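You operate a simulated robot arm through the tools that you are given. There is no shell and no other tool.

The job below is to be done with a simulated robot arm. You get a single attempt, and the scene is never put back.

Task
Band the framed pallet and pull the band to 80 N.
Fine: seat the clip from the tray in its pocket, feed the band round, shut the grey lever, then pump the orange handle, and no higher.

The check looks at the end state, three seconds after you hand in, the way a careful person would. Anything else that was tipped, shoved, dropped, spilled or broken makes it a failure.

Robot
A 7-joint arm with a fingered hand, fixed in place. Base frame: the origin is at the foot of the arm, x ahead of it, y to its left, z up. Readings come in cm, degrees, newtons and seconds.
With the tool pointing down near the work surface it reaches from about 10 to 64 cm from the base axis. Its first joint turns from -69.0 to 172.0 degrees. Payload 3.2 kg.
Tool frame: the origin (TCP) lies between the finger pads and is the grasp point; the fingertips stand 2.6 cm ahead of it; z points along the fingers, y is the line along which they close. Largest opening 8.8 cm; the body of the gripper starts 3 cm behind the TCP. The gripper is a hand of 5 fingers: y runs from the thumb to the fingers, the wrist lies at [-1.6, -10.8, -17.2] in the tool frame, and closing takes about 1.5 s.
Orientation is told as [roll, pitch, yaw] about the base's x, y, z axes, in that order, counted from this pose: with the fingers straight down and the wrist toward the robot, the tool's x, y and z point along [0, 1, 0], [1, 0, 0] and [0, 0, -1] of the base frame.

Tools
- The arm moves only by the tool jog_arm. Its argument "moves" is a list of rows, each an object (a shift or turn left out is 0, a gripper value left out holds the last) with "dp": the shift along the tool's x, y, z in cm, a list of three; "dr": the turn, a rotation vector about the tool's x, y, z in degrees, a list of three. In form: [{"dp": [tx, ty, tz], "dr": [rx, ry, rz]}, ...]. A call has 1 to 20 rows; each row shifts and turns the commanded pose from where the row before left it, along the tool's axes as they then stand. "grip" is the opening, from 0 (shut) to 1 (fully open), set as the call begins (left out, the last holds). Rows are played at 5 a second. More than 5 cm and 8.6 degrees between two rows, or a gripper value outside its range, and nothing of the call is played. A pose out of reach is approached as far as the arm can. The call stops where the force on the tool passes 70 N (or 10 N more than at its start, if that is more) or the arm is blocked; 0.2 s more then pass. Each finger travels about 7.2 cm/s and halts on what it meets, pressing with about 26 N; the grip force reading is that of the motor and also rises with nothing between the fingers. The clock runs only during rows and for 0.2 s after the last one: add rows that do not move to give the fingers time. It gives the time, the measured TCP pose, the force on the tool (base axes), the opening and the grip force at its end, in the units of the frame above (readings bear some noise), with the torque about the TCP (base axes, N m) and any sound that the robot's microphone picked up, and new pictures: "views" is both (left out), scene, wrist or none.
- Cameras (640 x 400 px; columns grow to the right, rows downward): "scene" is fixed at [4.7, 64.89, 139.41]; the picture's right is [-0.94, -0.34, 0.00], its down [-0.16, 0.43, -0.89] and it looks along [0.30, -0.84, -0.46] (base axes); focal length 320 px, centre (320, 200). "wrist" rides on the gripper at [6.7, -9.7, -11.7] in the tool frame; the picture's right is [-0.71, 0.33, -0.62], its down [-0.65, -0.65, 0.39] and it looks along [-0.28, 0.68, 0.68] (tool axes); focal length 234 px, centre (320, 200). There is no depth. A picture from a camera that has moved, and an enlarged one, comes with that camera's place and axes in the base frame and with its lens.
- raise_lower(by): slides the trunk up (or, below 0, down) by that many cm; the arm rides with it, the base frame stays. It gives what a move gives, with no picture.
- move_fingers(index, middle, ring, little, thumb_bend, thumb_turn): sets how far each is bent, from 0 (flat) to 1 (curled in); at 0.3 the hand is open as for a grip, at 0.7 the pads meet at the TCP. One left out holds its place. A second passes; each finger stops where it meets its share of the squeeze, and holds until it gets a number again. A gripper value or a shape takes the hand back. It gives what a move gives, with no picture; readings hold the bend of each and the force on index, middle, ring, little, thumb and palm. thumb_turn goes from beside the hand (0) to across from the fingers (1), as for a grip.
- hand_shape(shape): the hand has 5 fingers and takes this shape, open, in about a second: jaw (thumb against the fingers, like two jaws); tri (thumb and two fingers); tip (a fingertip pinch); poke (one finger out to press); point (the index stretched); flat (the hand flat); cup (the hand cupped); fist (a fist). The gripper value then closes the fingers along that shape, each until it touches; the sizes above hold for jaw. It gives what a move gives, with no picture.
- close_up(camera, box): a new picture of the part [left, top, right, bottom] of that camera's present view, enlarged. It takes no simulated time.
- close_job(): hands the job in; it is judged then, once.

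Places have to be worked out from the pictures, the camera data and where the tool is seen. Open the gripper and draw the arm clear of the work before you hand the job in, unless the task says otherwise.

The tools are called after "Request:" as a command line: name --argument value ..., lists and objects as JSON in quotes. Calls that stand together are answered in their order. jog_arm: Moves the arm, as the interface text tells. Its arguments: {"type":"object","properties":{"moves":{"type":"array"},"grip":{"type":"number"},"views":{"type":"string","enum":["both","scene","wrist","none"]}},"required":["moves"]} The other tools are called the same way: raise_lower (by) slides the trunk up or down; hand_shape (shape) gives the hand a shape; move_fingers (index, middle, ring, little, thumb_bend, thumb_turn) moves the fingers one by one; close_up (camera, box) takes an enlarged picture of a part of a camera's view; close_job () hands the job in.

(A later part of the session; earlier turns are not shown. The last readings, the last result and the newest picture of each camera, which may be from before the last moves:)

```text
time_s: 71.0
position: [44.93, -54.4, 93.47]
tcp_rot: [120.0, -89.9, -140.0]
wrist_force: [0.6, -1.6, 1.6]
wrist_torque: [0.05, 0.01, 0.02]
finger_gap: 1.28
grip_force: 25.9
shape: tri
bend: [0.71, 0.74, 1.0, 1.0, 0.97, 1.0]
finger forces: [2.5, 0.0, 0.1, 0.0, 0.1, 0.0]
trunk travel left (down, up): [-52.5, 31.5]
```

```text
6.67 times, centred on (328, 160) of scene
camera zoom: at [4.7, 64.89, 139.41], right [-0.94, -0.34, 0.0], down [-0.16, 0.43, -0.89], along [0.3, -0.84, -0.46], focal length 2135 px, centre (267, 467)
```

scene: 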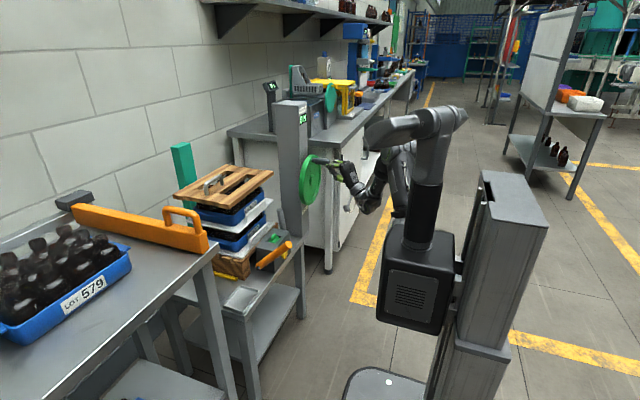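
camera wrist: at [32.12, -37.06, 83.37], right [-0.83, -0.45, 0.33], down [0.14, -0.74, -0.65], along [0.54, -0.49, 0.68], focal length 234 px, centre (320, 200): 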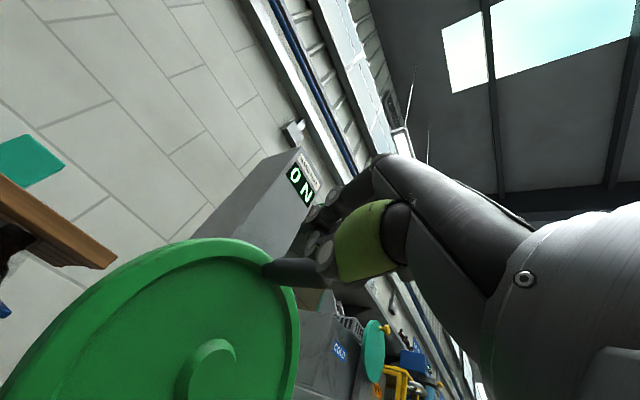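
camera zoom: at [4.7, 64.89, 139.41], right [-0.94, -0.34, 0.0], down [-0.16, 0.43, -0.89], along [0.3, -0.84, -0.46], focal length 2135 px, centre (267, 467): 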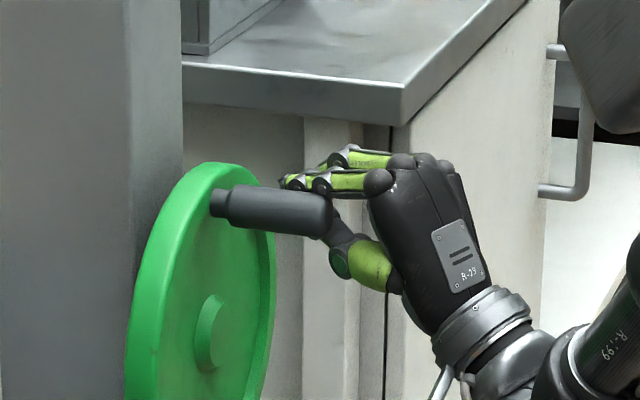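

Toward +y the wheel turns almost freely (2 N), so counter-clockwise (as seen from the robot) is the feed direction; the other way was its stop. I back out, open and re-grip the knob to crank it that way.

Request:
jog_arm --moves '[{"dp": [-0.5, 0, -3]}, {"dp": [0, 0, -3.5]}, {"dp": [0, 0, 0]}, {"dp": [0, 0, 0]}, {"dp": [0, 0, 0]}, {"dp": [0, 0, 0]}]' --grip 0.8 --views "none"

Request:
close_up --camera "scene" --box '[280, 130, 376, 190]'

```text
time_s: 72.5
position: [38.7, -52.59, 93.61]
tcp_rot: [93.4, -89.9, -113.4]
wrist_force: [-0.7, 0.0, -0.2]
wrist_torque: [-0.01, -0.01, -0.02]
finger_gap: 7.02
grip_force: 0.3
shape: tri
bend: [0.38, 0.33, 0.99, 0.99, 0.08, 0.98]
finger forces: [0.1, 0.1, 0.1, 0.0, 0.0, 0.0]
trunk travel left (down, up): [-52.5, 31.5]
```

```text
6.67 times, centred on (328, 160) of scene
camera zoom: at [4.7, 64.89, 139.41], right [-0.94, -0.34, 0.0], down [-0.16, 0.43, -0.89], along [0.3, -0.84, -0.46], focal length 2135 px, centre (267, 467)
```

zoom: 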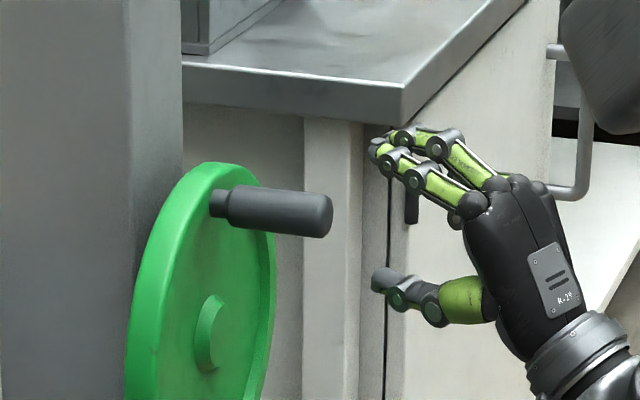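

Re-approach with the open hand around the knob.

Request:
jog_arm --moves '[{"dp": [1.1, 0, 1.8]}, {"dp": [1.0, 0, 1.8]}, {"dp": [1.0, 0, 1.8]}, {"dp": [0, 0, 0]}]' --views "none"

Request:
jog_arm --moves '[{"dp": [0, 0, 0]}, {"dp": [0, 0, 0]}, {"dp": [0, 0, 0]}, {"dp": [0, 0, 0]}, {"dp": [0, 0, 0]}, {"dp": [0, 0, 0]}]' --grip 0 --views "none"

Request:
close_up --camera "scene" --box '[280, 130, 376, 190]'

```text
time_s: 73.5
position: [44.8, -51.49, 93.58]
tcp_rot: [68.8, -90.0, -88.8]
wrist_force: [-0.4, -0.4, 1.1]
wrist_torque: [0.02, -0.04, 0.01]
finger_gap: 7.0
grip_force: 0.1
shape: tri
bend: [0.38, 0.33, 0.99, 0.99, 0.08, 0.98]
finger forces: [0.0, 0.0, 0.0, 0.0, 0.1, 0.0]
trunk travel left (down, up): [-52.5, 31.5]
```

```text
time_s: 74.8
position: [44.71, -51.57, 93.52]
tcp_rot: [41.1, -89.9, -61.2]
wrist_force: [0.8, -0.5, -1.6]
wrist_torque: [-0.02, -0.01, 0.02]
finger_gap: 1.74
grip_force: 25.9
shape: tri
bend: [0.63, 0.63, 1.0, 1.0, 0.46, 1.0]
finger forces: [11.5, 10.4, 0.1, 0.0, 23.5, 0.1]
trunk travel left (down, up): [-52.5, 31.5]
```

```text
6.67 times, centred on (328, 160) of scene
camera zoom: at [4.7, 64.89, 139.41], right [-0.94, -0.34, 0.0], down [-0.16, 0.43, -0.89], along [0.3, -0.84, -0.46], focal length 2135 px, centre (267, 467)
```

zoom: 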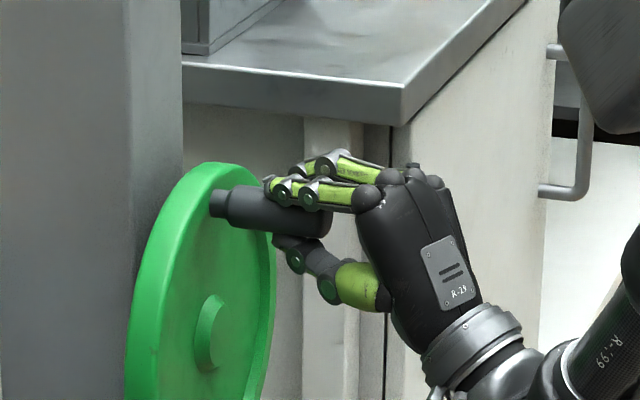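

Gripped evenly. I crank about 24° counter-clockwise along the estimated circle and read forces.

Request:
jog_arm --moves '[{"dp": [0.83, -0.145, -0.3]}, {"dp": [0.88, -0.25, -0.32]}, {"dp": [0.855, -0.35, -0.31]}, {"dp": [0.81, -0.44, -0.3]}, {"dp": [0, 0, 0]}]' --views "none"

Request:
close_up --camera "scene" --box '[270, 130, 366, 210]'

```text
time_s: 76.0
position: [44.89, -47.75, 92.38]
tcp_rot: [-156.5, -89.9, 136.6]
wrist_force: [6.7, -3.0, 9.0]
wrist_torque: [-0.39, -0.45, 0.16]
finger_gap: 1.45
grip_force: 26.4
shape: tri
bend: [0.64, 0.62, 1.0, 1.0, 0.46, 1.0]
finger forces: [16.4, 12.9, 0.0, 0.0, 22.9, 0.0]
trunk travel left (down, up): [-52.5, 31.5]
```

```text
5.00 times, centred on (318, 170) of scene
camera zoom: at [4.7, 64.89, 139.41], right [-0.94, -0.34, 0.0], down [-0.16, 0.43, -0.89], along [0.3, -0.84, -0.46], focal length 1601 px, centre (330, 350)
```

zoom: 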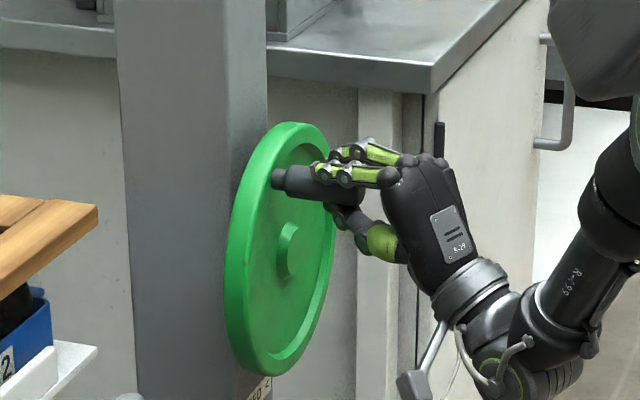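

The wheel turns with the hand, with light forces. I continue the arc to about 60°, then check.

Request:
jog_arm --moves '[{"dp": [0.752, -0.27, -0.274]}, {"dp": [0.619, -0.505, -0.225]}, {"dp": [0.573, -0.56, -0.209]}, {"dp": [0.526, -0.61, -0.192]}, {"dp": [0.475, -0.658, -0.173]}, {"dp": [0.418, -0.7, -0.152]}, {"dp": [0, 0, 0]}]' --views "scene"

Request:
close_up --camera "scene" --box '[270, 130, 366, 210]'

```text
time_s: 77.7
position: [44.79, -44.11, 89.23]
tcp_rot: [-147.3, -89.8, 127.4]
wrist_force: [3.4, 4.9, 11.7]
wrist_torque: [-0.65, -0.37, 0.29]
finger_gap: 1.32
grip_force: 25.7
shape: tri
bend: [0.65, 0.59, 1.0, 1.0, 0.47, 1.0]
finger forces: [20.2, 16.2, 0.1, 0.0, 21.7, 0.0]
trunk travel left (down, up): [-52.5, 31.5]
```

scene: 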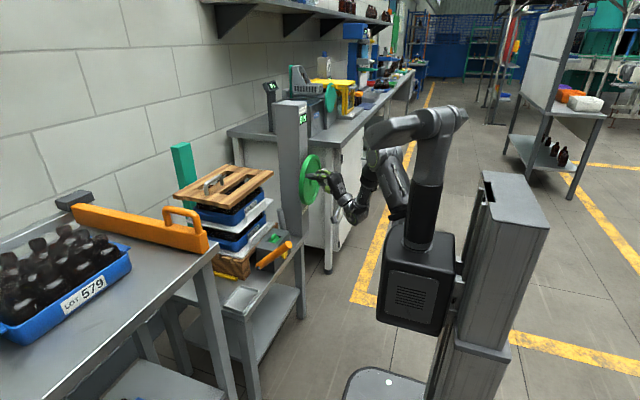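

```text
5.00 times, centred on (318, 170) of scene
camera zoom: at [4.7, 64.89, 139.41], right [-0.94, -0.34, 0.0], down [-0.16, 0.43, -0.89], along [0.3, -0.84, -0.46], focal length 1601 px, centre (330, 350)
```

zoom: 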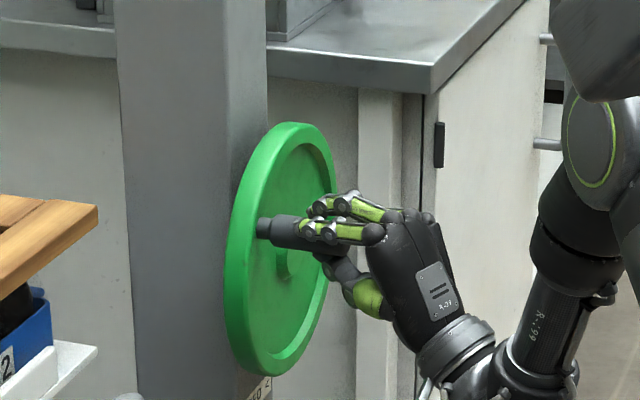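

The arc works; measured points suggest the centre is nearer (−52.6, 83.8) with radius ≈9.9. I continue down the left side to about 100°.

Request:
jog_arm --moves '[{"dp": [0.522, -0.68, -0.19]}, {"dp": [0.352, -0.783, -0.128]}, {"dp": [0.286, -0.813, -0.104]}, {"dp": [0.218, -0.837, -0.079]}, {"dp": [0.149, -0.853, -0.054]}, {"dp": [0.078, -0.864, -0.028]}, {"dp": [0.008, -0.868, -0.003]}, {"dp": [-0.064, -0.866, 0.023]}, {"dp": [-0.134, -0.856, 0.049]}, {"dp": [0, 0, 0]}]' --views "scene"

Request:
close_up --camera "scene" --box '[270, 130, 366, 210]'

```text
time_s: 79.9
position: [45.03, -42.5, 83.42]
tcp_rot: [-179.7, -88.8, 161.8]
wrist_force: [-39.5, 48.1, 1.0]
wrist_torque: [-0.69, -0.38, 0.79]
finger_gap: 1.27
grip_force: 25.5
shape: tri
bend: [0.71, 0.55, 1.0, 1.0, 0.48, 1.0]
finger forces: [53.6, 17.8, 0.0, 0.1, 23.5, 0.0]
out of reach, approached as far as the arm can: row 6, 7, 8, 9
trunk travel left (down, up): [-52.5, 31.5]
stopped in row 10: the force on the tool passed its limit at 70 N (the readings are from after the stop); the commanded pose is now the measured one
```

scene: 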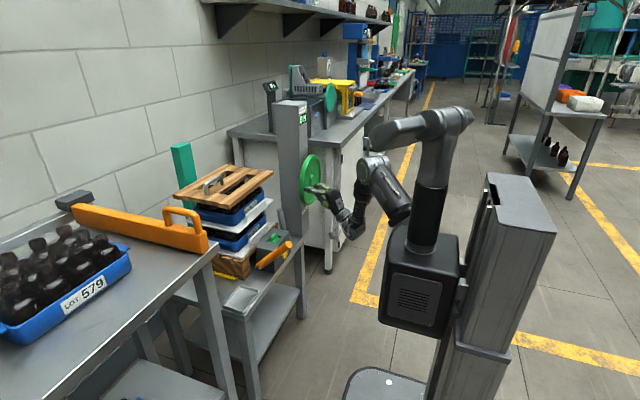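

```text
5.00 times, centred on (318, 170) of scene
camera zoom: at [4.7, 64.89, 139.41], right [-0.94, -0.34, 0.0], down [-0.16, 0.43, -0.89], along [0.3, -0.84, -0.46], focal length 1601 px, centre (330, 350)
```

zoom: 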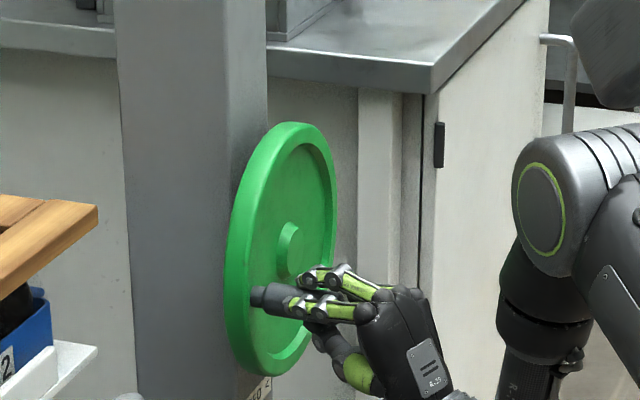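

The hand reached about 90° but ran into the arm's near-reach limit and pushed hard sideways. I relieve it by yawing the hand back toward straight and easing off.

Request:
jog_arm --moves '[{"dp": [0.1, 0, -0.3], "dr": [0, 5, 0]}, {"dp": [0.1, 0, -0.2], "dr": [0, 5, 0]}, {"dp": [0, 0, 0]}]' --views "none"

Request:
close_up --camera "scene" --box '[270, 150, 350, 210]'

```text
time_s: 80.7
position: [44.95, -42.54, 82.99]
tcp_rot: [-159.1, -88.9, 150.1]
wrist_force: [-18.9, 24.9, 5.4]
wrist_torque: [-0.57, -0.37, 0.18]
finger_gap: 1.33
grip_force: 25.8
shape: tri
bend: [0.66, 0.54, 1.0, 1.0, 0.48, 1.0]
finger forces: [33.8, 22.3, 0.0, 0.0, 21.2, 0.0]
trunk travel left (down, up): [-52.5, 31.5]
```

```text
6.67 times, centred on (310, 180) of scene
camera zoom: at [4.7, 64.89, 139.41], right [-0.94, -0.34, 0.0], down [-0.16, 0.43, -0.89], along [0.3, -0.84, -0.46], focal length 2135 px, centre (387, 333)
```

zoom: 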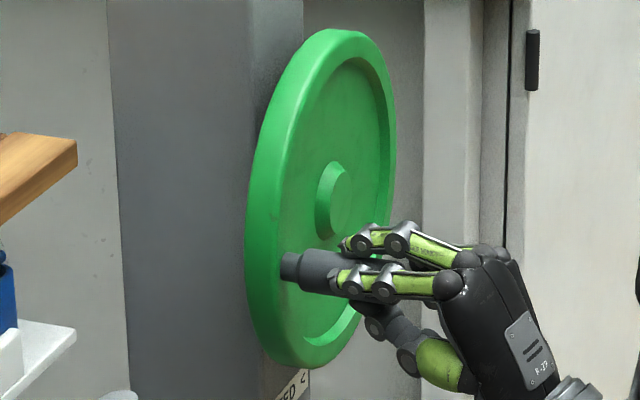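

Forces halved and the knob is still in hand. I ease further (+y, −x) and bring yaw to zero.

Request:
jog_arm --moves '[{"dp": [0.3, 0, -0.35], "dr": [0, 5, 0]}, {"dp": [0.15, 0, -0.1], "dr": [0, 5, 0]}, {"dp": [0, 0, 0]}]' --views "none"

```text
time_s: 81.5
position: [44.75, -42.67, 82.42]
tcp_rot: [-162.1, -89.5, 162.8]
wrist_force: [-4.0, -3.2, 5.6]
wrist_torque: [-0.32, -0.31, -0.5]
finger_gap: 1.52
grip_force: 26.1
shape: tri
bend: [0.67, 0.54, 1.0, 1.0, 0.48, 1.0]
finger forces: [19.2, 24.1, 0.0, 0.1, 22.9, 0.1]
trunk travel left (down, up): [-52.5, 31.5]
```

Forces are now small with the yaw at zero (tool axes now align with y, z, x). I continue the arc to about 130°.

Request:
jog_arm --moves '[{"dp": [-0.14, -0.52, 0]}, {"dp": [-0.14, -0.51, 0]}, {"dp": [-0.304, -0.996, 0]}, {"dp": [-0.407, -0.959, 0]}, {"dp": [-0.505, -0.911, 0]}, {"dp": [-0.597, -0.853, 0]}, {"dp": [0, 0, 0]}]' --views "none"

Request:
close_up --camera "scene" --box '[270, 150, 350, 210]'

```text
time_s: 83.1
position: [44.86, -44.44, 77.63]
tcp_rot: [-134.5, -89.7, 135.7]
wrist_force: [-7.9, 19.5, -6.0]
wrist_torque: [-0.55, -0.32, -0.18]
finger_gap: 1.28
grip_force: 26.5
shape: tri
bend: [0.71, 0.54, 1.0, 1.0, 0.48, 1.0]
finger forces: [27.4, 21.9, 0.1, 0.0, 23.8, 0.1]
trunk travel left (down, up): [-52.5, 31.5]
```

```text
6.67 times, centred on (310, 180) of scene
camera zoom: at [4.7, 64.89, 139.41], right [-0.94, -0.34, 0.0], down [-0.16, 0.43, -0.89], along [0.3, -0.84, -0.46], focal length 2135 px, centre (387, 333)
```

zoom: 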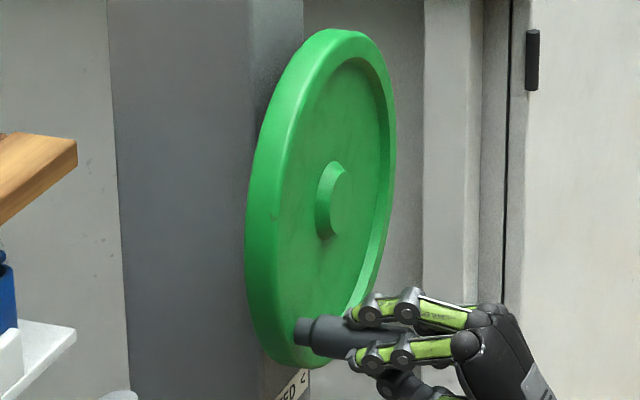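

The knob is nested between index and middle, turning well. I continue through the bottom left to about 170°.

Request:
jog_arm --moves '[{"dp": [-0.17, -1.09, 0]}, {"dp": [-0.78, -0.72, 0]}, {"dp": [-0.84, -0.63, 0]}, {"dp": [-0.91, -0.55, 0]}, {"dp": [-0.96, -0.44, 0]}, {"dp": [-1.0, -0.35, 0]}, {"dp": [-1.03, -0.24, 0]}, {"dp": [0, 0, 0]}]' --views "none"

Request:
close_up --camera "scene" --box '[270, 160, 350, 220]'

```text
time_s: 84.9
position: [44.59, -50.44, 74.02]
tcp_rot: [-163.2, -88.9, 164.1]
wrist_force: [-27.2, 0.3, 12.4]
wrist_torque: [-0.4, -0.07, -0.8]
finger_gap: 1.14
grip_force: 26.3
shape: tri
bend: [0.71, 0.73, 1.0, 1.0, 0.94, 1.0]
finger forces: [0.0, 0.0, 28.5, 0.0, 0.1, 0.0]
trunk travel left (down, up): [-52.5, 31.5]
```

```text
6.67 times, centred on (310, 190) of scene
camera zoom: at [4.7, 64.89, 139.41], right [-0.94, -0.34, 0.0], down [-0.16, 0.43, -0.89], along [0.3, -0.84, -0.46], focal length 2135 px, centre (387, 267)
```

zoom: 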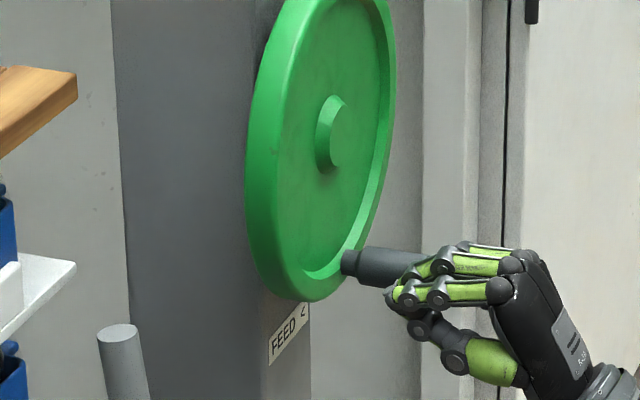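

The knob slipped out near the bottom but ended ahead of the hand, at roughly 185–190°. I back off, open, and look to re-grip it there.

Request:
jog_arm --moves '[{"dp": [0.5, -0.3, -2]}, {"dp": [0, 0, -3]}, {"dp": [0, 0, -2], "dr": [0, -5, 0]}, {"dp": [0, 0, 0], "dr": [0, -5, 0]}, {"dp": [0, 0, 0]}, {"dp": [0, 0, 0]}]' --grip 0.8

Request:
close_up --camera "scene" --box '[270, 160, 366, 230]'

Request:
close_up --camera "wrist" --box '[200, 150, 400, 310]'

```text
time_s: 86.3
position: [38.07, -49.97, 73.25]
tcp_rot: [-168.1, -89.6, 159.0]
wrist_force: [0.3, -0.3, 0.0]
wrist_torque: [0.01, 0.0, 0.0]
finger_gap: 7.02
grip_force: 0.0
shape: tri
bend: [0.38, 0.33, 0.99, 0.99, 0.09, 0.98]
finger forces: [0.0, 0.0, 0.1, 0.1, 0.0, 0.1]
trunk travel left (down, up): [-52.5, 31.5]
camera wrist: at [27.58, -41.61, 63.36], right [-0.73, -0.6, 0.33], down [0.29, -0.7, -0.65], along [0.62, -0.38, 0.69], focal length 234 px, centre (320, 200)
```

scene: 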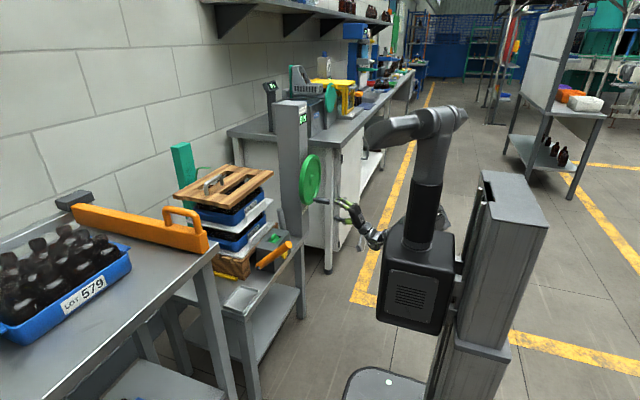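
wrist: 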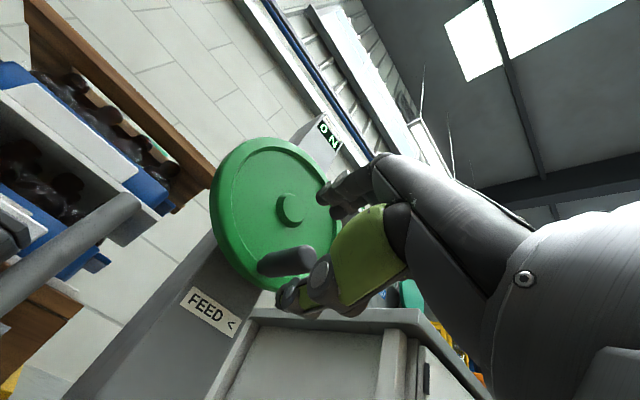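

```text
5.71 times, centred on (318, 195) of scene
camera zoom: at [4.7, 64.89, 139.41], right [-0.94, -0.34, 0.0], down [-0.16, 0.43, -0.89], along [0.3, -0.84, -0.46], focal length 1830 px, centre (331, 229)
```

zoom: 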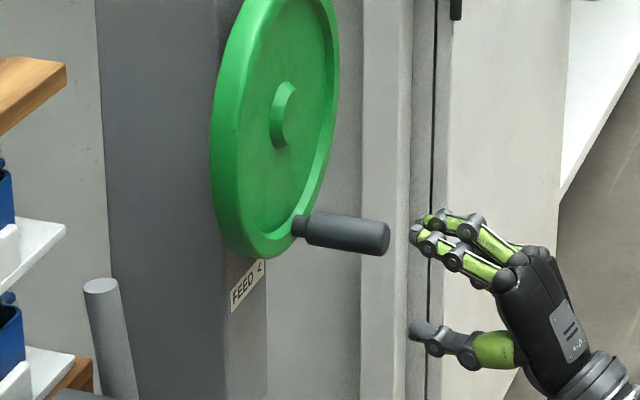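

```text
2.50 times, centred on (300, 230) of wrist
camera zoom: at [27.58, -41.61, 63.36], right [-0.73, -0.6, 0.33], down [0.29, -0.7, -0.65], along [0.62, -0.38, 0.69], focal length 585 px, centre (370, 125)
```

zoom: 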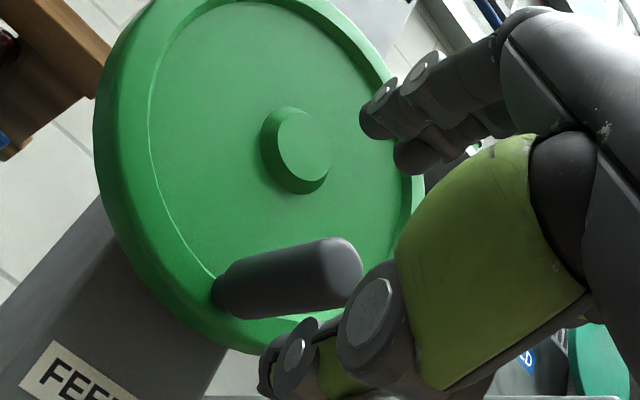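

The knob now is near (43–50, −53.2, 74.7), around 187°. I re-approach it with the open hand and grip again.

Request:
jog_arm --moves '[{"dp": [-1.0, 0.9, 0.5]}, {"dp": [-1.0, 0.55, 2.2]}, {"dp": [0, 0, 2.3]}, {"dp": [0, 0, 2.2]}, {"dp": [0, 0, 0]}]' --views "none"

Request:
close_up --camera "scene" --box '[270, 160, 366, 230]'

Request:
close_up --camera "wrist" --box '[200, 150, 400, 310]'

```text
time_s: 87.5
position: [44.86, -53.07, 74.8]
tcp_rot: [-175.3, -89.6, 166.4]
wrist_force: [0.7, 0.0, -0.3]
wrist_torque: [0.04, 0.01, 0.02]
finger_gap: 7.04
grip_force: 0.0
shape: tri
bend: [0.38, 0.33, 0.99, 0.99, 0.09, 0.98]
finger forces: [0.1, 0.0, 0.1, 0.0, 0.0, 0.1]
trunk travel left (down, up): [-52.5, 31.5]
```

```text
5.71 times, centred on (318, 195) of scene
camera zoom: at [4.7, 64.89, 139.41], right [-0.94, -0.34, 0.0], down [-0.16, 0.43, -0.89], along [0.3, -0.84, -0.46], focal length 1830 px, centre (331, 229)
```

zoom: 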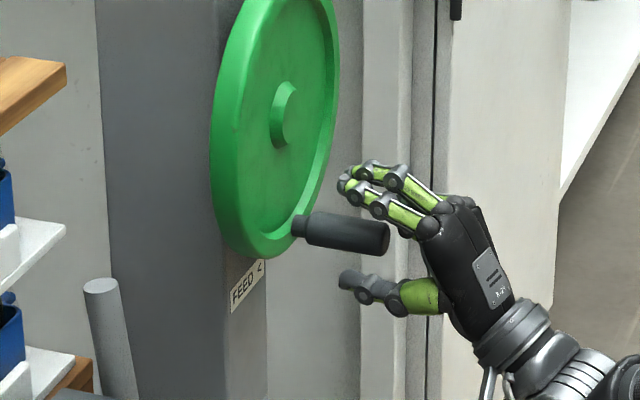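

```text
2.50 times, centred on (300, 230) of wrist
camera zoom: at [34.32, -44.72, 64.95], right [-0.73, -0.6, 0.33], down [0.29, -0.7, -0.65], along [0.62, -0.38, 0.68], focal length 585 px, centre (370, 125)
```

zoom: 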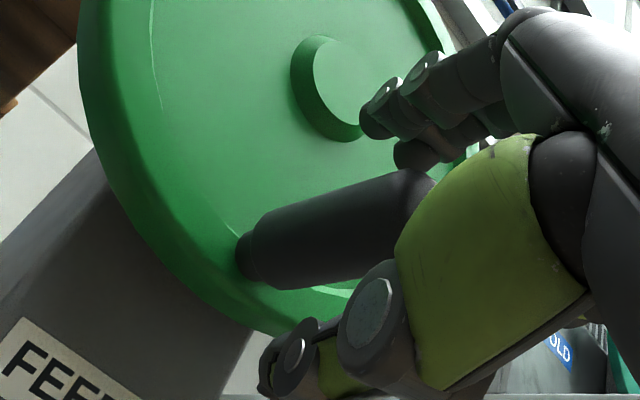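

The knob is between the jaws. A little further in, then close.

Request:
jog_arm --moves '[{"dp": [0, 0, 0.7]}, {"dp": [0, 0, 0]}]' --views "none"

Request:
jog_arm --moves '[{"dp": [0, 0, 0]}, {"dp": [0, 0, 0]}, {"dp": [0, 0, 0]}, {"dp": [0, 0, 0]}, {"dp": [0, 0, 0]}, {"dp": [0, 0, 0]}]' --grip 0 --views "none"

Request:
close_up --camera "scene" --box '[270, 160, 366, 230]'

Request:
close_up --camera "scene" --box '[160, 130, 300, 290]'

```text
time_s: 88.1
position: [45.47, -53.22, 74.71]
tcp_rot: [-174.6, -89.7, 165.5]
wrist_force: [0.3, -0.8, 0.8]
wrist_torque: [0.01, -0.01, -0.04]
finger_gap: 7.0
grip_force: 0.1
shape: tri
bend: [0.38, 0.33, 0.99, 0.99, 0.09, 0.98]
finger forces: [0.0, 0.1, 0.1, 0.0, 0.1, 0.0]
trunk travel left (down, up): [-52.5, 31.5]
```

```text
time_s: 89.5
position: [45.57, -53.24, 74.82]
tcp_rot: [-176.8, -89.5, 167.9]
wrist_force: [1.7, -1.4, -0.6]
wrist_torque: [-0.04, -0.01, 0.01]
finger_gap: 1.71
grip_force: 26.0
shape: tri
bend: [0.63, 0.65, 1.0, 1.0, 0.45, 1.0]
finger forces: [11.6, 9.9, 0.0, 0.1, 23.4, 0.0]
trunk travel left (down, up): [-52.5, 31.5]
```

```text
5.71 times, centred on (318, 195) of scene
camera zoom: at [4.7, 64.89, 139.41], right [-0.94, -0.34, 0.0], down [-0.16, 0.43, -0.89], along [0.3, -0.84, -0.46], focal length 1830 px, centre (331, 229)
```

zoom: 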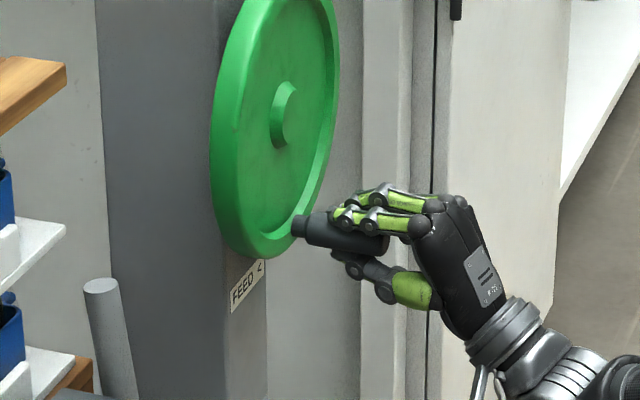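

```text
2.50 times, centred on (230, 210) of scene
camera zoom: at [4.7, 64.89, 139.41], right [-0.94, -0.34, 0.0], down [-0.16, 0.43, -0.89], along [0.3, -0.84, -0.46], focal length 800 px, centre (545, 175)
```

zoom: 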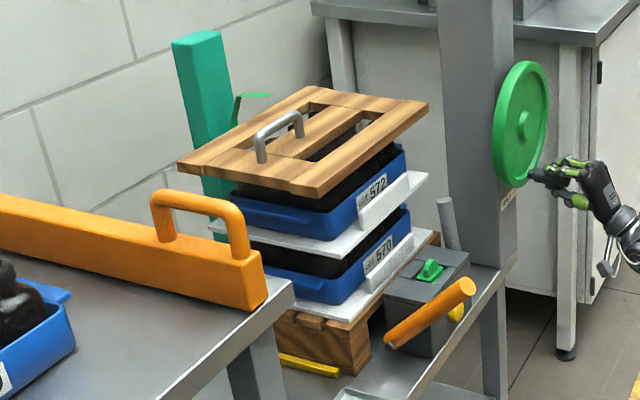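

The green band has come up behind the teal post and over toward the lid, so this is the right feed direction. I continue the turn up the right side, yawing the hand gradually outward.

Request:
jog_arm --moves '[{"dp": [-1.172, 0.3, 0.207], "dr": [0, -3, 0]}, {"dp": [-1.062, 0.364, 0.245], "dr": [0, -3, 0]}, {"dp": [-0.996, 0.495, 0.286], "dr": [0, -3, 0]}, {"dp": [-0.916, 0.616, 0.316], "dr": [0, -3, 0]}, {"dp": [-0.821, 0.73, 0.332], "dr": [0, -3, 0]}, {"dp": [0, 0, 0]}]' --views "none"

Request:
close_up --camera "scene" --box '[270, 150, 366, 220]'

Request:
close_up --camera "scene" --box '[160, 130, 300, 290]'

```text
time_s: 90.9
position: [45.74, -58.49, 77.09]
tcp_rot: [144.5, -89.9, -168.7]
wrist_force: [4.9, -1.1, -6.2]
wrist_torque: [-0.07, 0.08, 0.15]
finger_gap: 1.35
grip_force: 26.6
shape: tri
bend: [0.65, 0.72, 1.0, 1.0, 0.45, 1.0]
finger forces: [10.9, 4.7, 0.0, 0.1, 22.4, 0.0]
trunk travel left (down, up): [-52.5, 31.5]
```

```text
5.71 times, centred on (318, 185) of scene
camera zoom: at [4.7, 64.89, 139.41], right [-0.94, -0.34, 0.0], down [-0.16, 0.43, -0.89], along [0.3, -0.84, -0.46], focal length 1830 px, centre (331, 286)
```

zoom: 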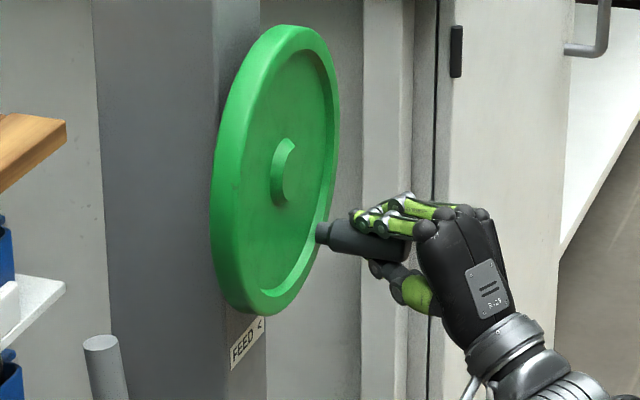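

```text
2.50 times, centred on (230, 210) of scene
camera zoom: at [4.7, 64.89, 139.41], right [-0.94, -0.34, 0.0], down [-0.16, 0.43, -0.89], along [0.3, -0.84, -0.46], focal length 800 px, centre (545, 175)
```

zoom: 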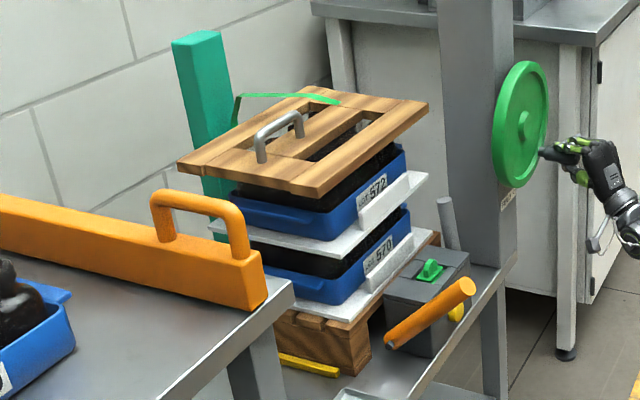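

Low forces, the band keeps advancing across the lid. Continue up the right side to about 258°.

Request:
jog_arm --moves '[{"dp": [-0.715, 0.833, 0.334]}, {"dp": [-0.62, 0.923, 0.289]}, {"dp": [-0.512, 0.998, 0.239]}, {"dp": [-0.398, 1.06, 0.186]}, {"dp": [-0.277, 1.107, 0.129]}, {"dp": [0, 0, 0]}]' --views "none"

Request:
close_up --camera "scene" --box '[270, 140, 366, 210]'

Request:
close_up --camera "scene" --box '[160, 130, 300, 290]'

```text
time_s: 92.3
position: [45.85, -61.76, 81.53]
tcp_rot: [58.7, -89.5, -83.0]
wrist_force: [12.7, -23.8, -13.5]
wrist_torque: [-0.49, -0.45, 0.22]
finger_gap: 1.57
grip_force: 26.0
shape: tri
bend: [0.71, 0.73, 1.0, 1.0, 0.45, 1.0]
finger forces: [8.0, 2.5, 0.0, 0.1, 35.7, 0.0]
trunk travel left (down, up): [-52.5, 31.5]
```

```text
5.71 times, centred on (318, 175) of scene
camera zoom: at [4.7, 64.89, 139.41], right [-0.94, -0.34, 0.0], down [-0.16, 0.43, -0.89], along [0.3, -0.84, -0.46], focal length 1830 px, centre (331, 343)
```

zoom: 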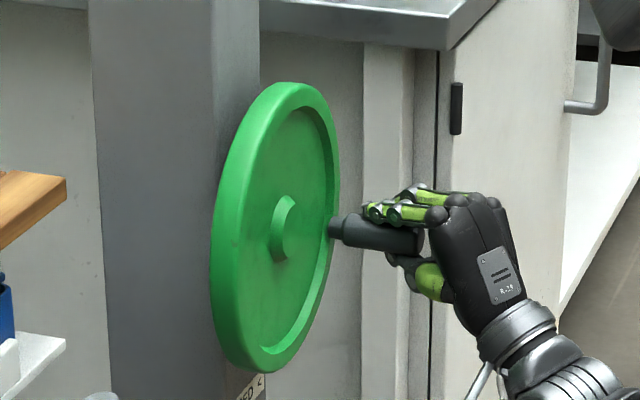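

```text
2.50 times, centred on (230, 210) of scene
camera zoom: at [4.7, 64.89, 139.41], right [-0.94, -0.34, 0.0], down [-0.16, 0.43, -0.89], along [0.3, -0.84, -0.46], focal length 800 px, centre (545, 175)
```

zoom: 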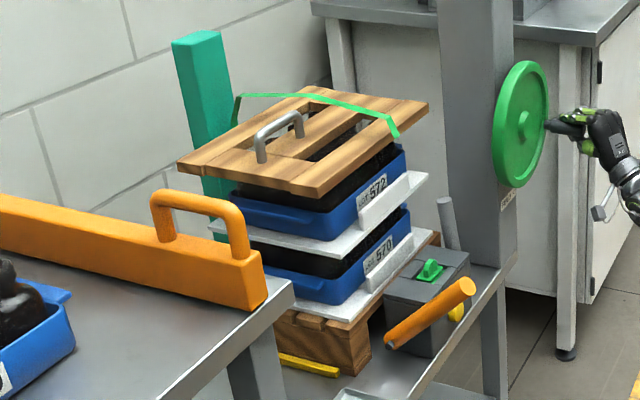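

The band has crossed the lid and turns down. I widen the radius slightly and continue to about 297°.

Request:
jog_arm --moves '[{"dp": [-0.815, 0.5, 0.38]}, {"dp": [-0.09, 1.18, 0.04]}, {"dp": [0.045, 1.18, -0.02]}, {"dp": [0.18, 1.17, -0.085]}, {"dp": [0.3, 1.14, -0.14]}, {"dp": [0.435, 1.08, -0.2]}, {"dp": [0, 0, 0]}]' --views "none"

Request:
close_up --camera "scene" --box '[270, 130, 366, 200]'

Request:
close_up --camera "scene" --box '[160, 130, 300, 290]'

```text
time_s: 93.9
position: [45.72, -61.62, 88.33]
tcp_rot: [134.8, -89.5, -159.0]
wrist_force: [10.4, -30.4, 6.2]
wrist_torque: [-0.53, -0.34, 0.16]
finger_gap: 1.54
grip_force: 25.8
shape: tri
bend: [0.65, 0.73, 1.0, 1.0, 0.49, 1.0]
finger forces: [11.0, 6.9, 0.1, 0.0, 31.0, 0.0]
trunk travel left (down, up): [-52.5, 31.5]
```

```text
5.71 times, centred on (318, 165) of scene
camera zoom: at [4.7, 64.89, 139.41], right [-0.94, -0.34, 0.0], down [-0.16, 0.43, -0.89], along [0.3, -0.84, -0.46], focal length 1830 px, centre (331, 400)
```

zoom: 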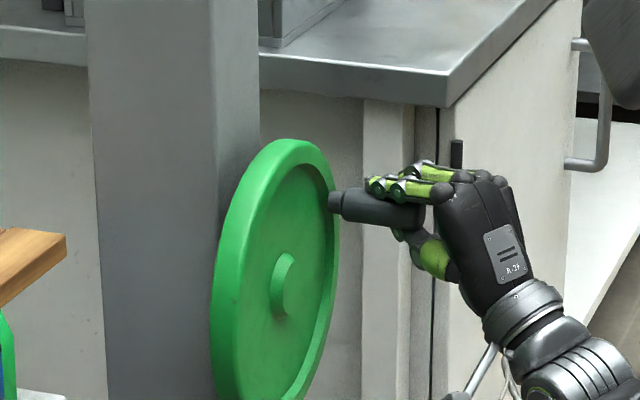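

```text
2.50 times, centred on (230, 210) of scene
camera zoom: at [4.7, 64.89, 139.41], right [-0.94, -0.34, 0.0], down [-0.16, 0.43, -0.89], along [0.3, -0.84, -0.46], focal length 800 px, centre (545, 175)
```

zoom: 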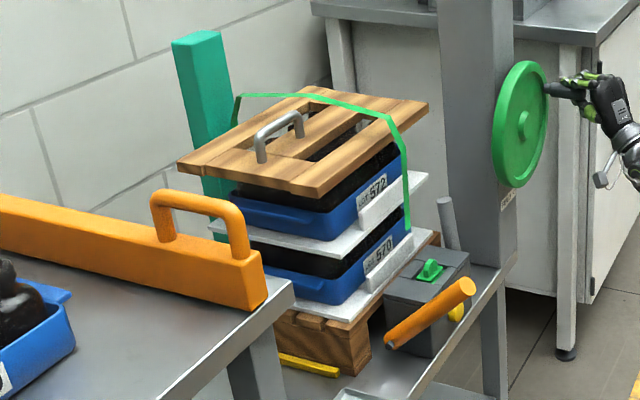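

The band is coming down in front, close to the box. I continue to about 324° and check.

Request:
jog_arm --moves '[{"dp": [-0.05, 0.99, 0.025]}, {"dp": [0.65, 0.97, -0.3]}, {"dp": [0.75, 0.88, -0.35]}, {"dp": [0.84, 0.77, -0.39]}, {"dp": [0, 0, 0]}]' --views "none"

Request:
close_up --camera "scene" --box '[270, 130, 366, 200]'

Request:
close_up --camera "scene" --box '[220, 170, 316, 270]'

```text
time_s: 95.1
position: [45.52, -58.59, 92.17]
tcp_rot: [174.6, -89.4, 161.5]
wrist_force: [3.0, -7.4, 12.1]
wrist_torque: [-0.21, -0.24, 0.14]
finger_gap: 1.51
grip_force: 25.9
shape: tri
bend: [0.64, 0.73, 1.0, 1.0, 0.89, 1.0]
finger forces: [12.0, 0.1, 0.0, 0.0, 8.8, 0.0]
trunk travel left (down, up): [-52.5, 31.5]
```

```text
5.71 times, centred on (318, 165) of scene
camera zoom: at [4.7, 64.89, 139.41], right [-0.94, -0.34, 0.0], down [-0.16, 0.43, -0.89], along [0.3, -0.84, -0.46], focal length 1830 px, centre (331, 400)
```

zoom: 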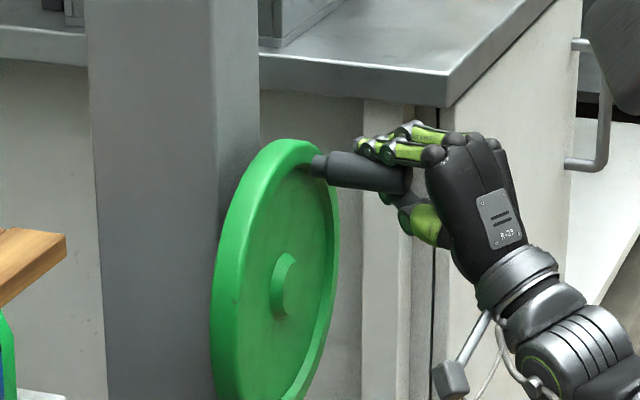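

```text
4.00 times, centred on (268, 220) of scene
camera zoom: at [4.7, 64.89, 139.41], right [-0.94, -0.34, 0.0], down [-0.16, 0.43, -0.89], along [0.3, -0.84, -0.46], focal length 1281 px, centre (528, 120)
```

zoom: 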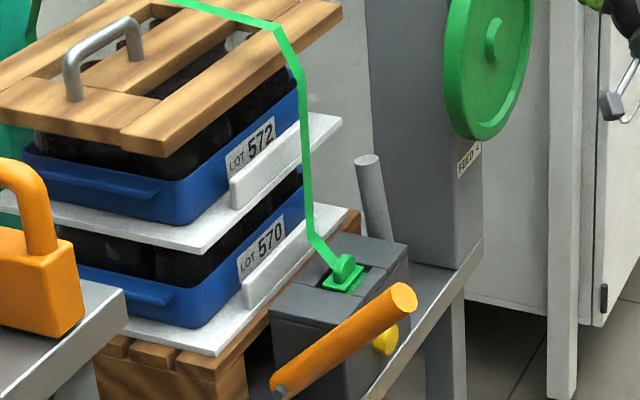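

The band now comes down to the clip. I zoom to see whether it has entered the clip.

Request:
close_up --camera "scene" --box '[289, 218, 297, 248]'

Request:
close_up --camera "scene" --box '[257, 215, 305, 245]'

```text
13.33 times, centred on (293, 233) of scene
camera zoom: at [4.7, 64.89, 139.41], right [-0.94, -0.34, 0.0], down [-0.16, 0.43, -0.89], along [0.3, -0.84, -0.46], focal length 4270 px, centre (680, -240)
```

zoom: 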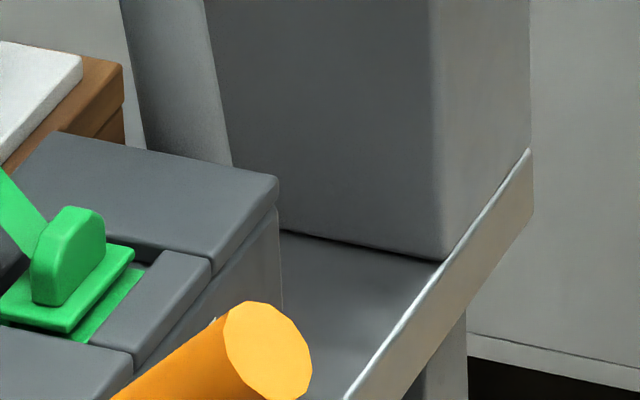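

```text
13.33 times, centred on (281, 230) of scene
camera zoom: at [4.7, 64.89, 139.41], right [-0.94, -0.34, 0.0], down [-0.16, 0.43, -0.89], along [0.3, -0.84, -0.46], focal length 4270 px, centre (840, -200)
```

zoom: 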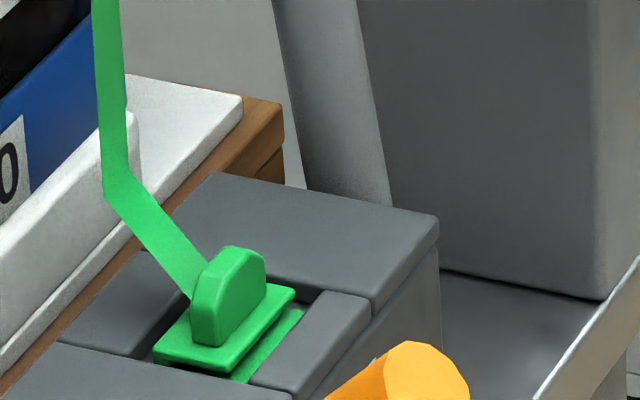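

The band end lies at the clip. The grip has loosened, so I back out, open, and look at the wheel state before trying to feed any remainder.

Request:
jog_arm --moves '[{"dp": [-0.3, 0, -2]}, {"dp": [0, 0, -3]}, {"dp": [0, 0, -2.5]}, {"dp": [0, 0, 0]}, {"dp": [0, 0, 0]}, {"dp": [0, 0, 0]}]' --grip 0.8

Request:
close_up --camera "scene" --box '[270, 130, 366, 200]'

Request:
close_up --camera "wrist" --box '[100, 150, 400, 350]'

```text
time_s: 96.5
position: [38.54, -55.89, 92.03]
tcp_rot: [167.5, -89.6, 168.5]
wrist_force: [0.6, -0.7, 0.6]
wrist_torque: [0.01, 0.01, 0.02]
finger_gap: 7.02
grip_force: 0.1
shape: tri
bend: [0.38, 0.33, 0.99, 0.99, 0.08, 0.98]
finger forces: [0.0, 0.0, 0.0, 0.0, 0.1, 0.1]
trunk travel left (down, up): [-52.5, 31.5]
camera wrist: at [30.58, -45.07, 82.13], right [-0.86, -0.39, 0.33], down [0.1, -0.75, -0.65], along [0.5, -0.53, 0.68], focal length 234 px, centre (320, 200)
```

scene: 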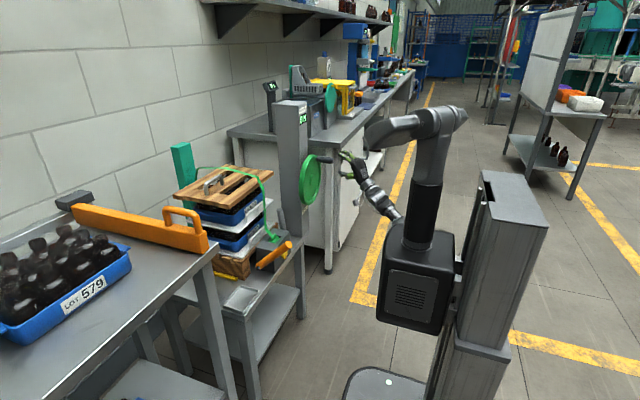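
wrist: 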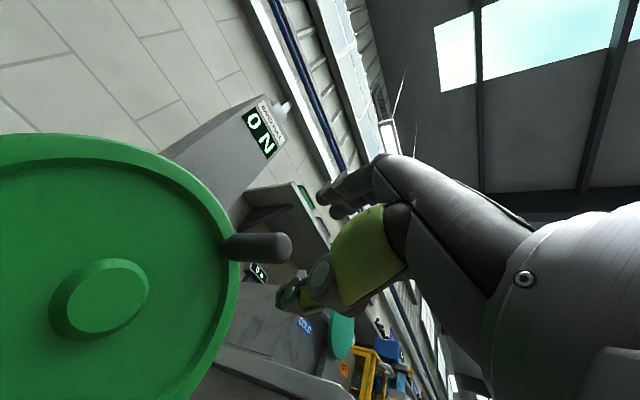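

```text
5.71 times, centred on (318, 165) of scene
camera zoom: at [4.7, 64.89, 139.41], right [-0.94, -0.34, 0.0], down [-0.16, 0.43, -0.89], along [0.3, -0.84, -0.46], focal length 1830 px, centre (331, 400)
```

zoom: 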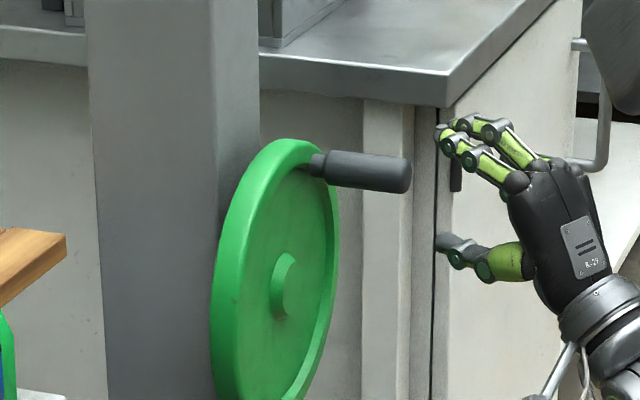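

```text
2.00 times, centred on (250, 250) of wrist
camera zoom: at [30.58, -45.07, 82.13], right [-0.86, -0.39, 0.33], down [0.1, -0.75, -0.65], along [0.5, -0.53, 0.68], focal length 468 px, centre (460, 100)
```

zoom: 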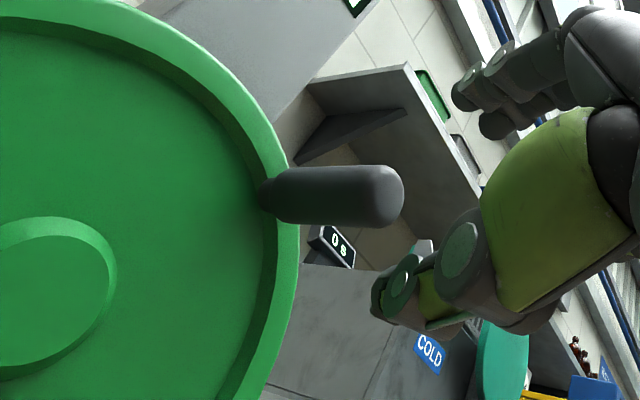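

The knob is at about (43–50, −57.1, 92.3), ~332°. I re-grip it to feed the remaining few degrees up to a full turn and feel for the end of travel.

Request:
jog_arm --moves '[{"dp": [0.6, 0.1, 2.2]}, {"dp": [0.6, 0.1, 2.2]}, {"dp": [0.5, 0.1, 2.1]}, {"dp": [0, 0, 0]}]' --views "none"

Request:
close_up --camera "scene" --box '[270, 130, 366, 200]'

Request:
jog_arm --moves '[{"dp": [0, 0, 0]}, {"dp": [0, 0, 0]}, {"dp": [0, 0, 0]}, {"dp": [0, 0, 0]}, {"dp": [0, 0, 0]}, {"dp": [0, 0, 0]}]' --grip 0 --views "none"

Request:
close_up --camera "scene" --box '[270, 130, 366, 200]'

```text
time_s: 97.5
position: [45.25, -56.96, 92.42]
tcp_rot: [173.0, -89.5, 163.0]
wrist_force: [-0.4, -0.5, -0.3]
wrist_torque: [0.01, -0.01, 0.0]
finger_gap: 7.03
grip_force: 0.1
shape: tri
bend: [0.38, 0.33, 0.99, 0.99, 0.08, 0.98]
finger forces: [0.0, 0.0, 0.0, 0.1, 0.1, 0.0]
trunk travel left (down, up): [-52.5, 31.5]
```

```text
5.71 times, centred on (318, 165) of scene
camera zoom: at [4.7, 64.89, 139.41], right [-0.94, -0.34, 0.0], down [-0.16, 0.43, -0.89], along [0.3, -0.84, -0.46], focal length 1830 px, centre (331, 400)
```

zoom: 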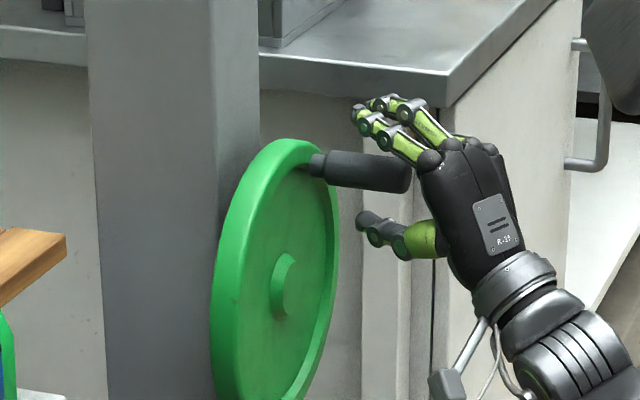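

```text
time_s: 98.9
position: [45.23, -56.99, 92.32]
tcp_rot: [165.6, -89.6, 170.3]
wrist_force: [1.4, -1.3, -0.3]
wrist_torque: [0.0, 0.01, 0.04]
finger_gap: 1.77
grip_force: 26.4
shape: tri
bend: [0.63, 0.72, 1.0, 1.0, 0.45, 1.0]
finger forces: [11.7, 10.6, 0.0, 0.1, 23.3, 0.1]
trunk travel left (down, up): [-52.5, 31.5]
```

```text
5.71 times, centred on (318, 165) of scene
camera zoom: at [4.7, 64.89, 139.41], right [-0.94, -0.34, 0.0], down [-0.16, 0.43, -0.89], along [0.3, -0.84, -0.46], focal length 1830 px, centre (331, 400)
```

zoom: 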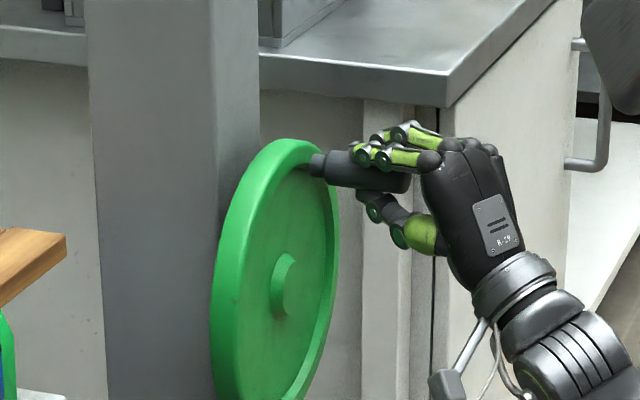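

Good grip. I turn a little further and check the force and the band.

Request:
jog_arm --moves '[{"dp": [1.114, 0.58, -0.52]}, {"dp": [1.0, 0.34, -0.465], "dr": [0, 2, 0]}, {"dp": [0, 0, 0]}]' --views "none"

Request:
close_up --camera "scene" --box '[270, 130, 366, 200]'

Request:
close_up --camera "scene" --box '[257, 215, 305, 245]'

```text
time_s: 99.7
position: [45.13, -54.31, 93.29]
tcp_rot: [177.3, -89.5, 160.9]
wrist_force: [1.0, -0.6, -0.3]
wrist_torque: [-0.02, -0.05, 0.08]
finger_gap: 1.17
grip_force: 26.2
shape: tri
bend: [0.71, 0.73, 1.0, 1.0, 0.94, 1.0]
finger forces: [0.0, 0.0, 0.0, 0.0, 0.0, 0.1]
trunk travel left (down, up): [-52.5, 31.5]
```

```text
5.71 times, centred on (318, 165) of scene
camera zoom: at [4.7, 64.89, 139.41], right [-0.94, -0.34, 0.0], down [-0.16, 0.43, -0.89], along [0.3, -0.84, -0.46], focal length 1830 px, centre (331, 400)
```

zoom: 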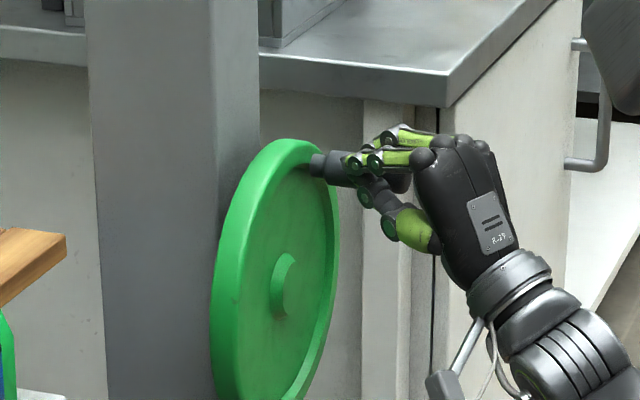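

```text
13.33 times, centred on (281, 230) of scene
camera zoom: at [4.7, 64.89, 139.41], right [-0.94, -0.34, 0.0], down [-0.16, 0.43, -0.89], along [0.3, -0.84, -0.46], focal length 4270 px, centre (840, -200)
```

zoom: 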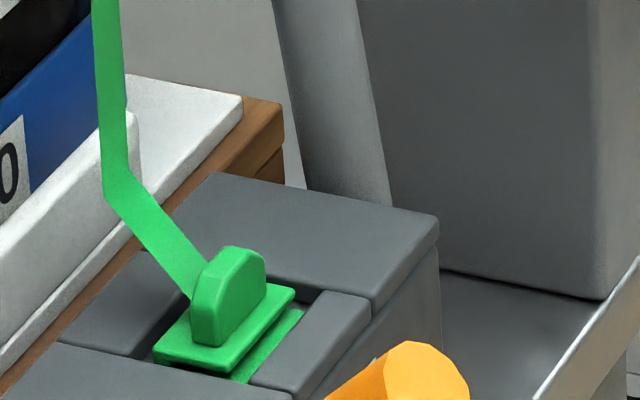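

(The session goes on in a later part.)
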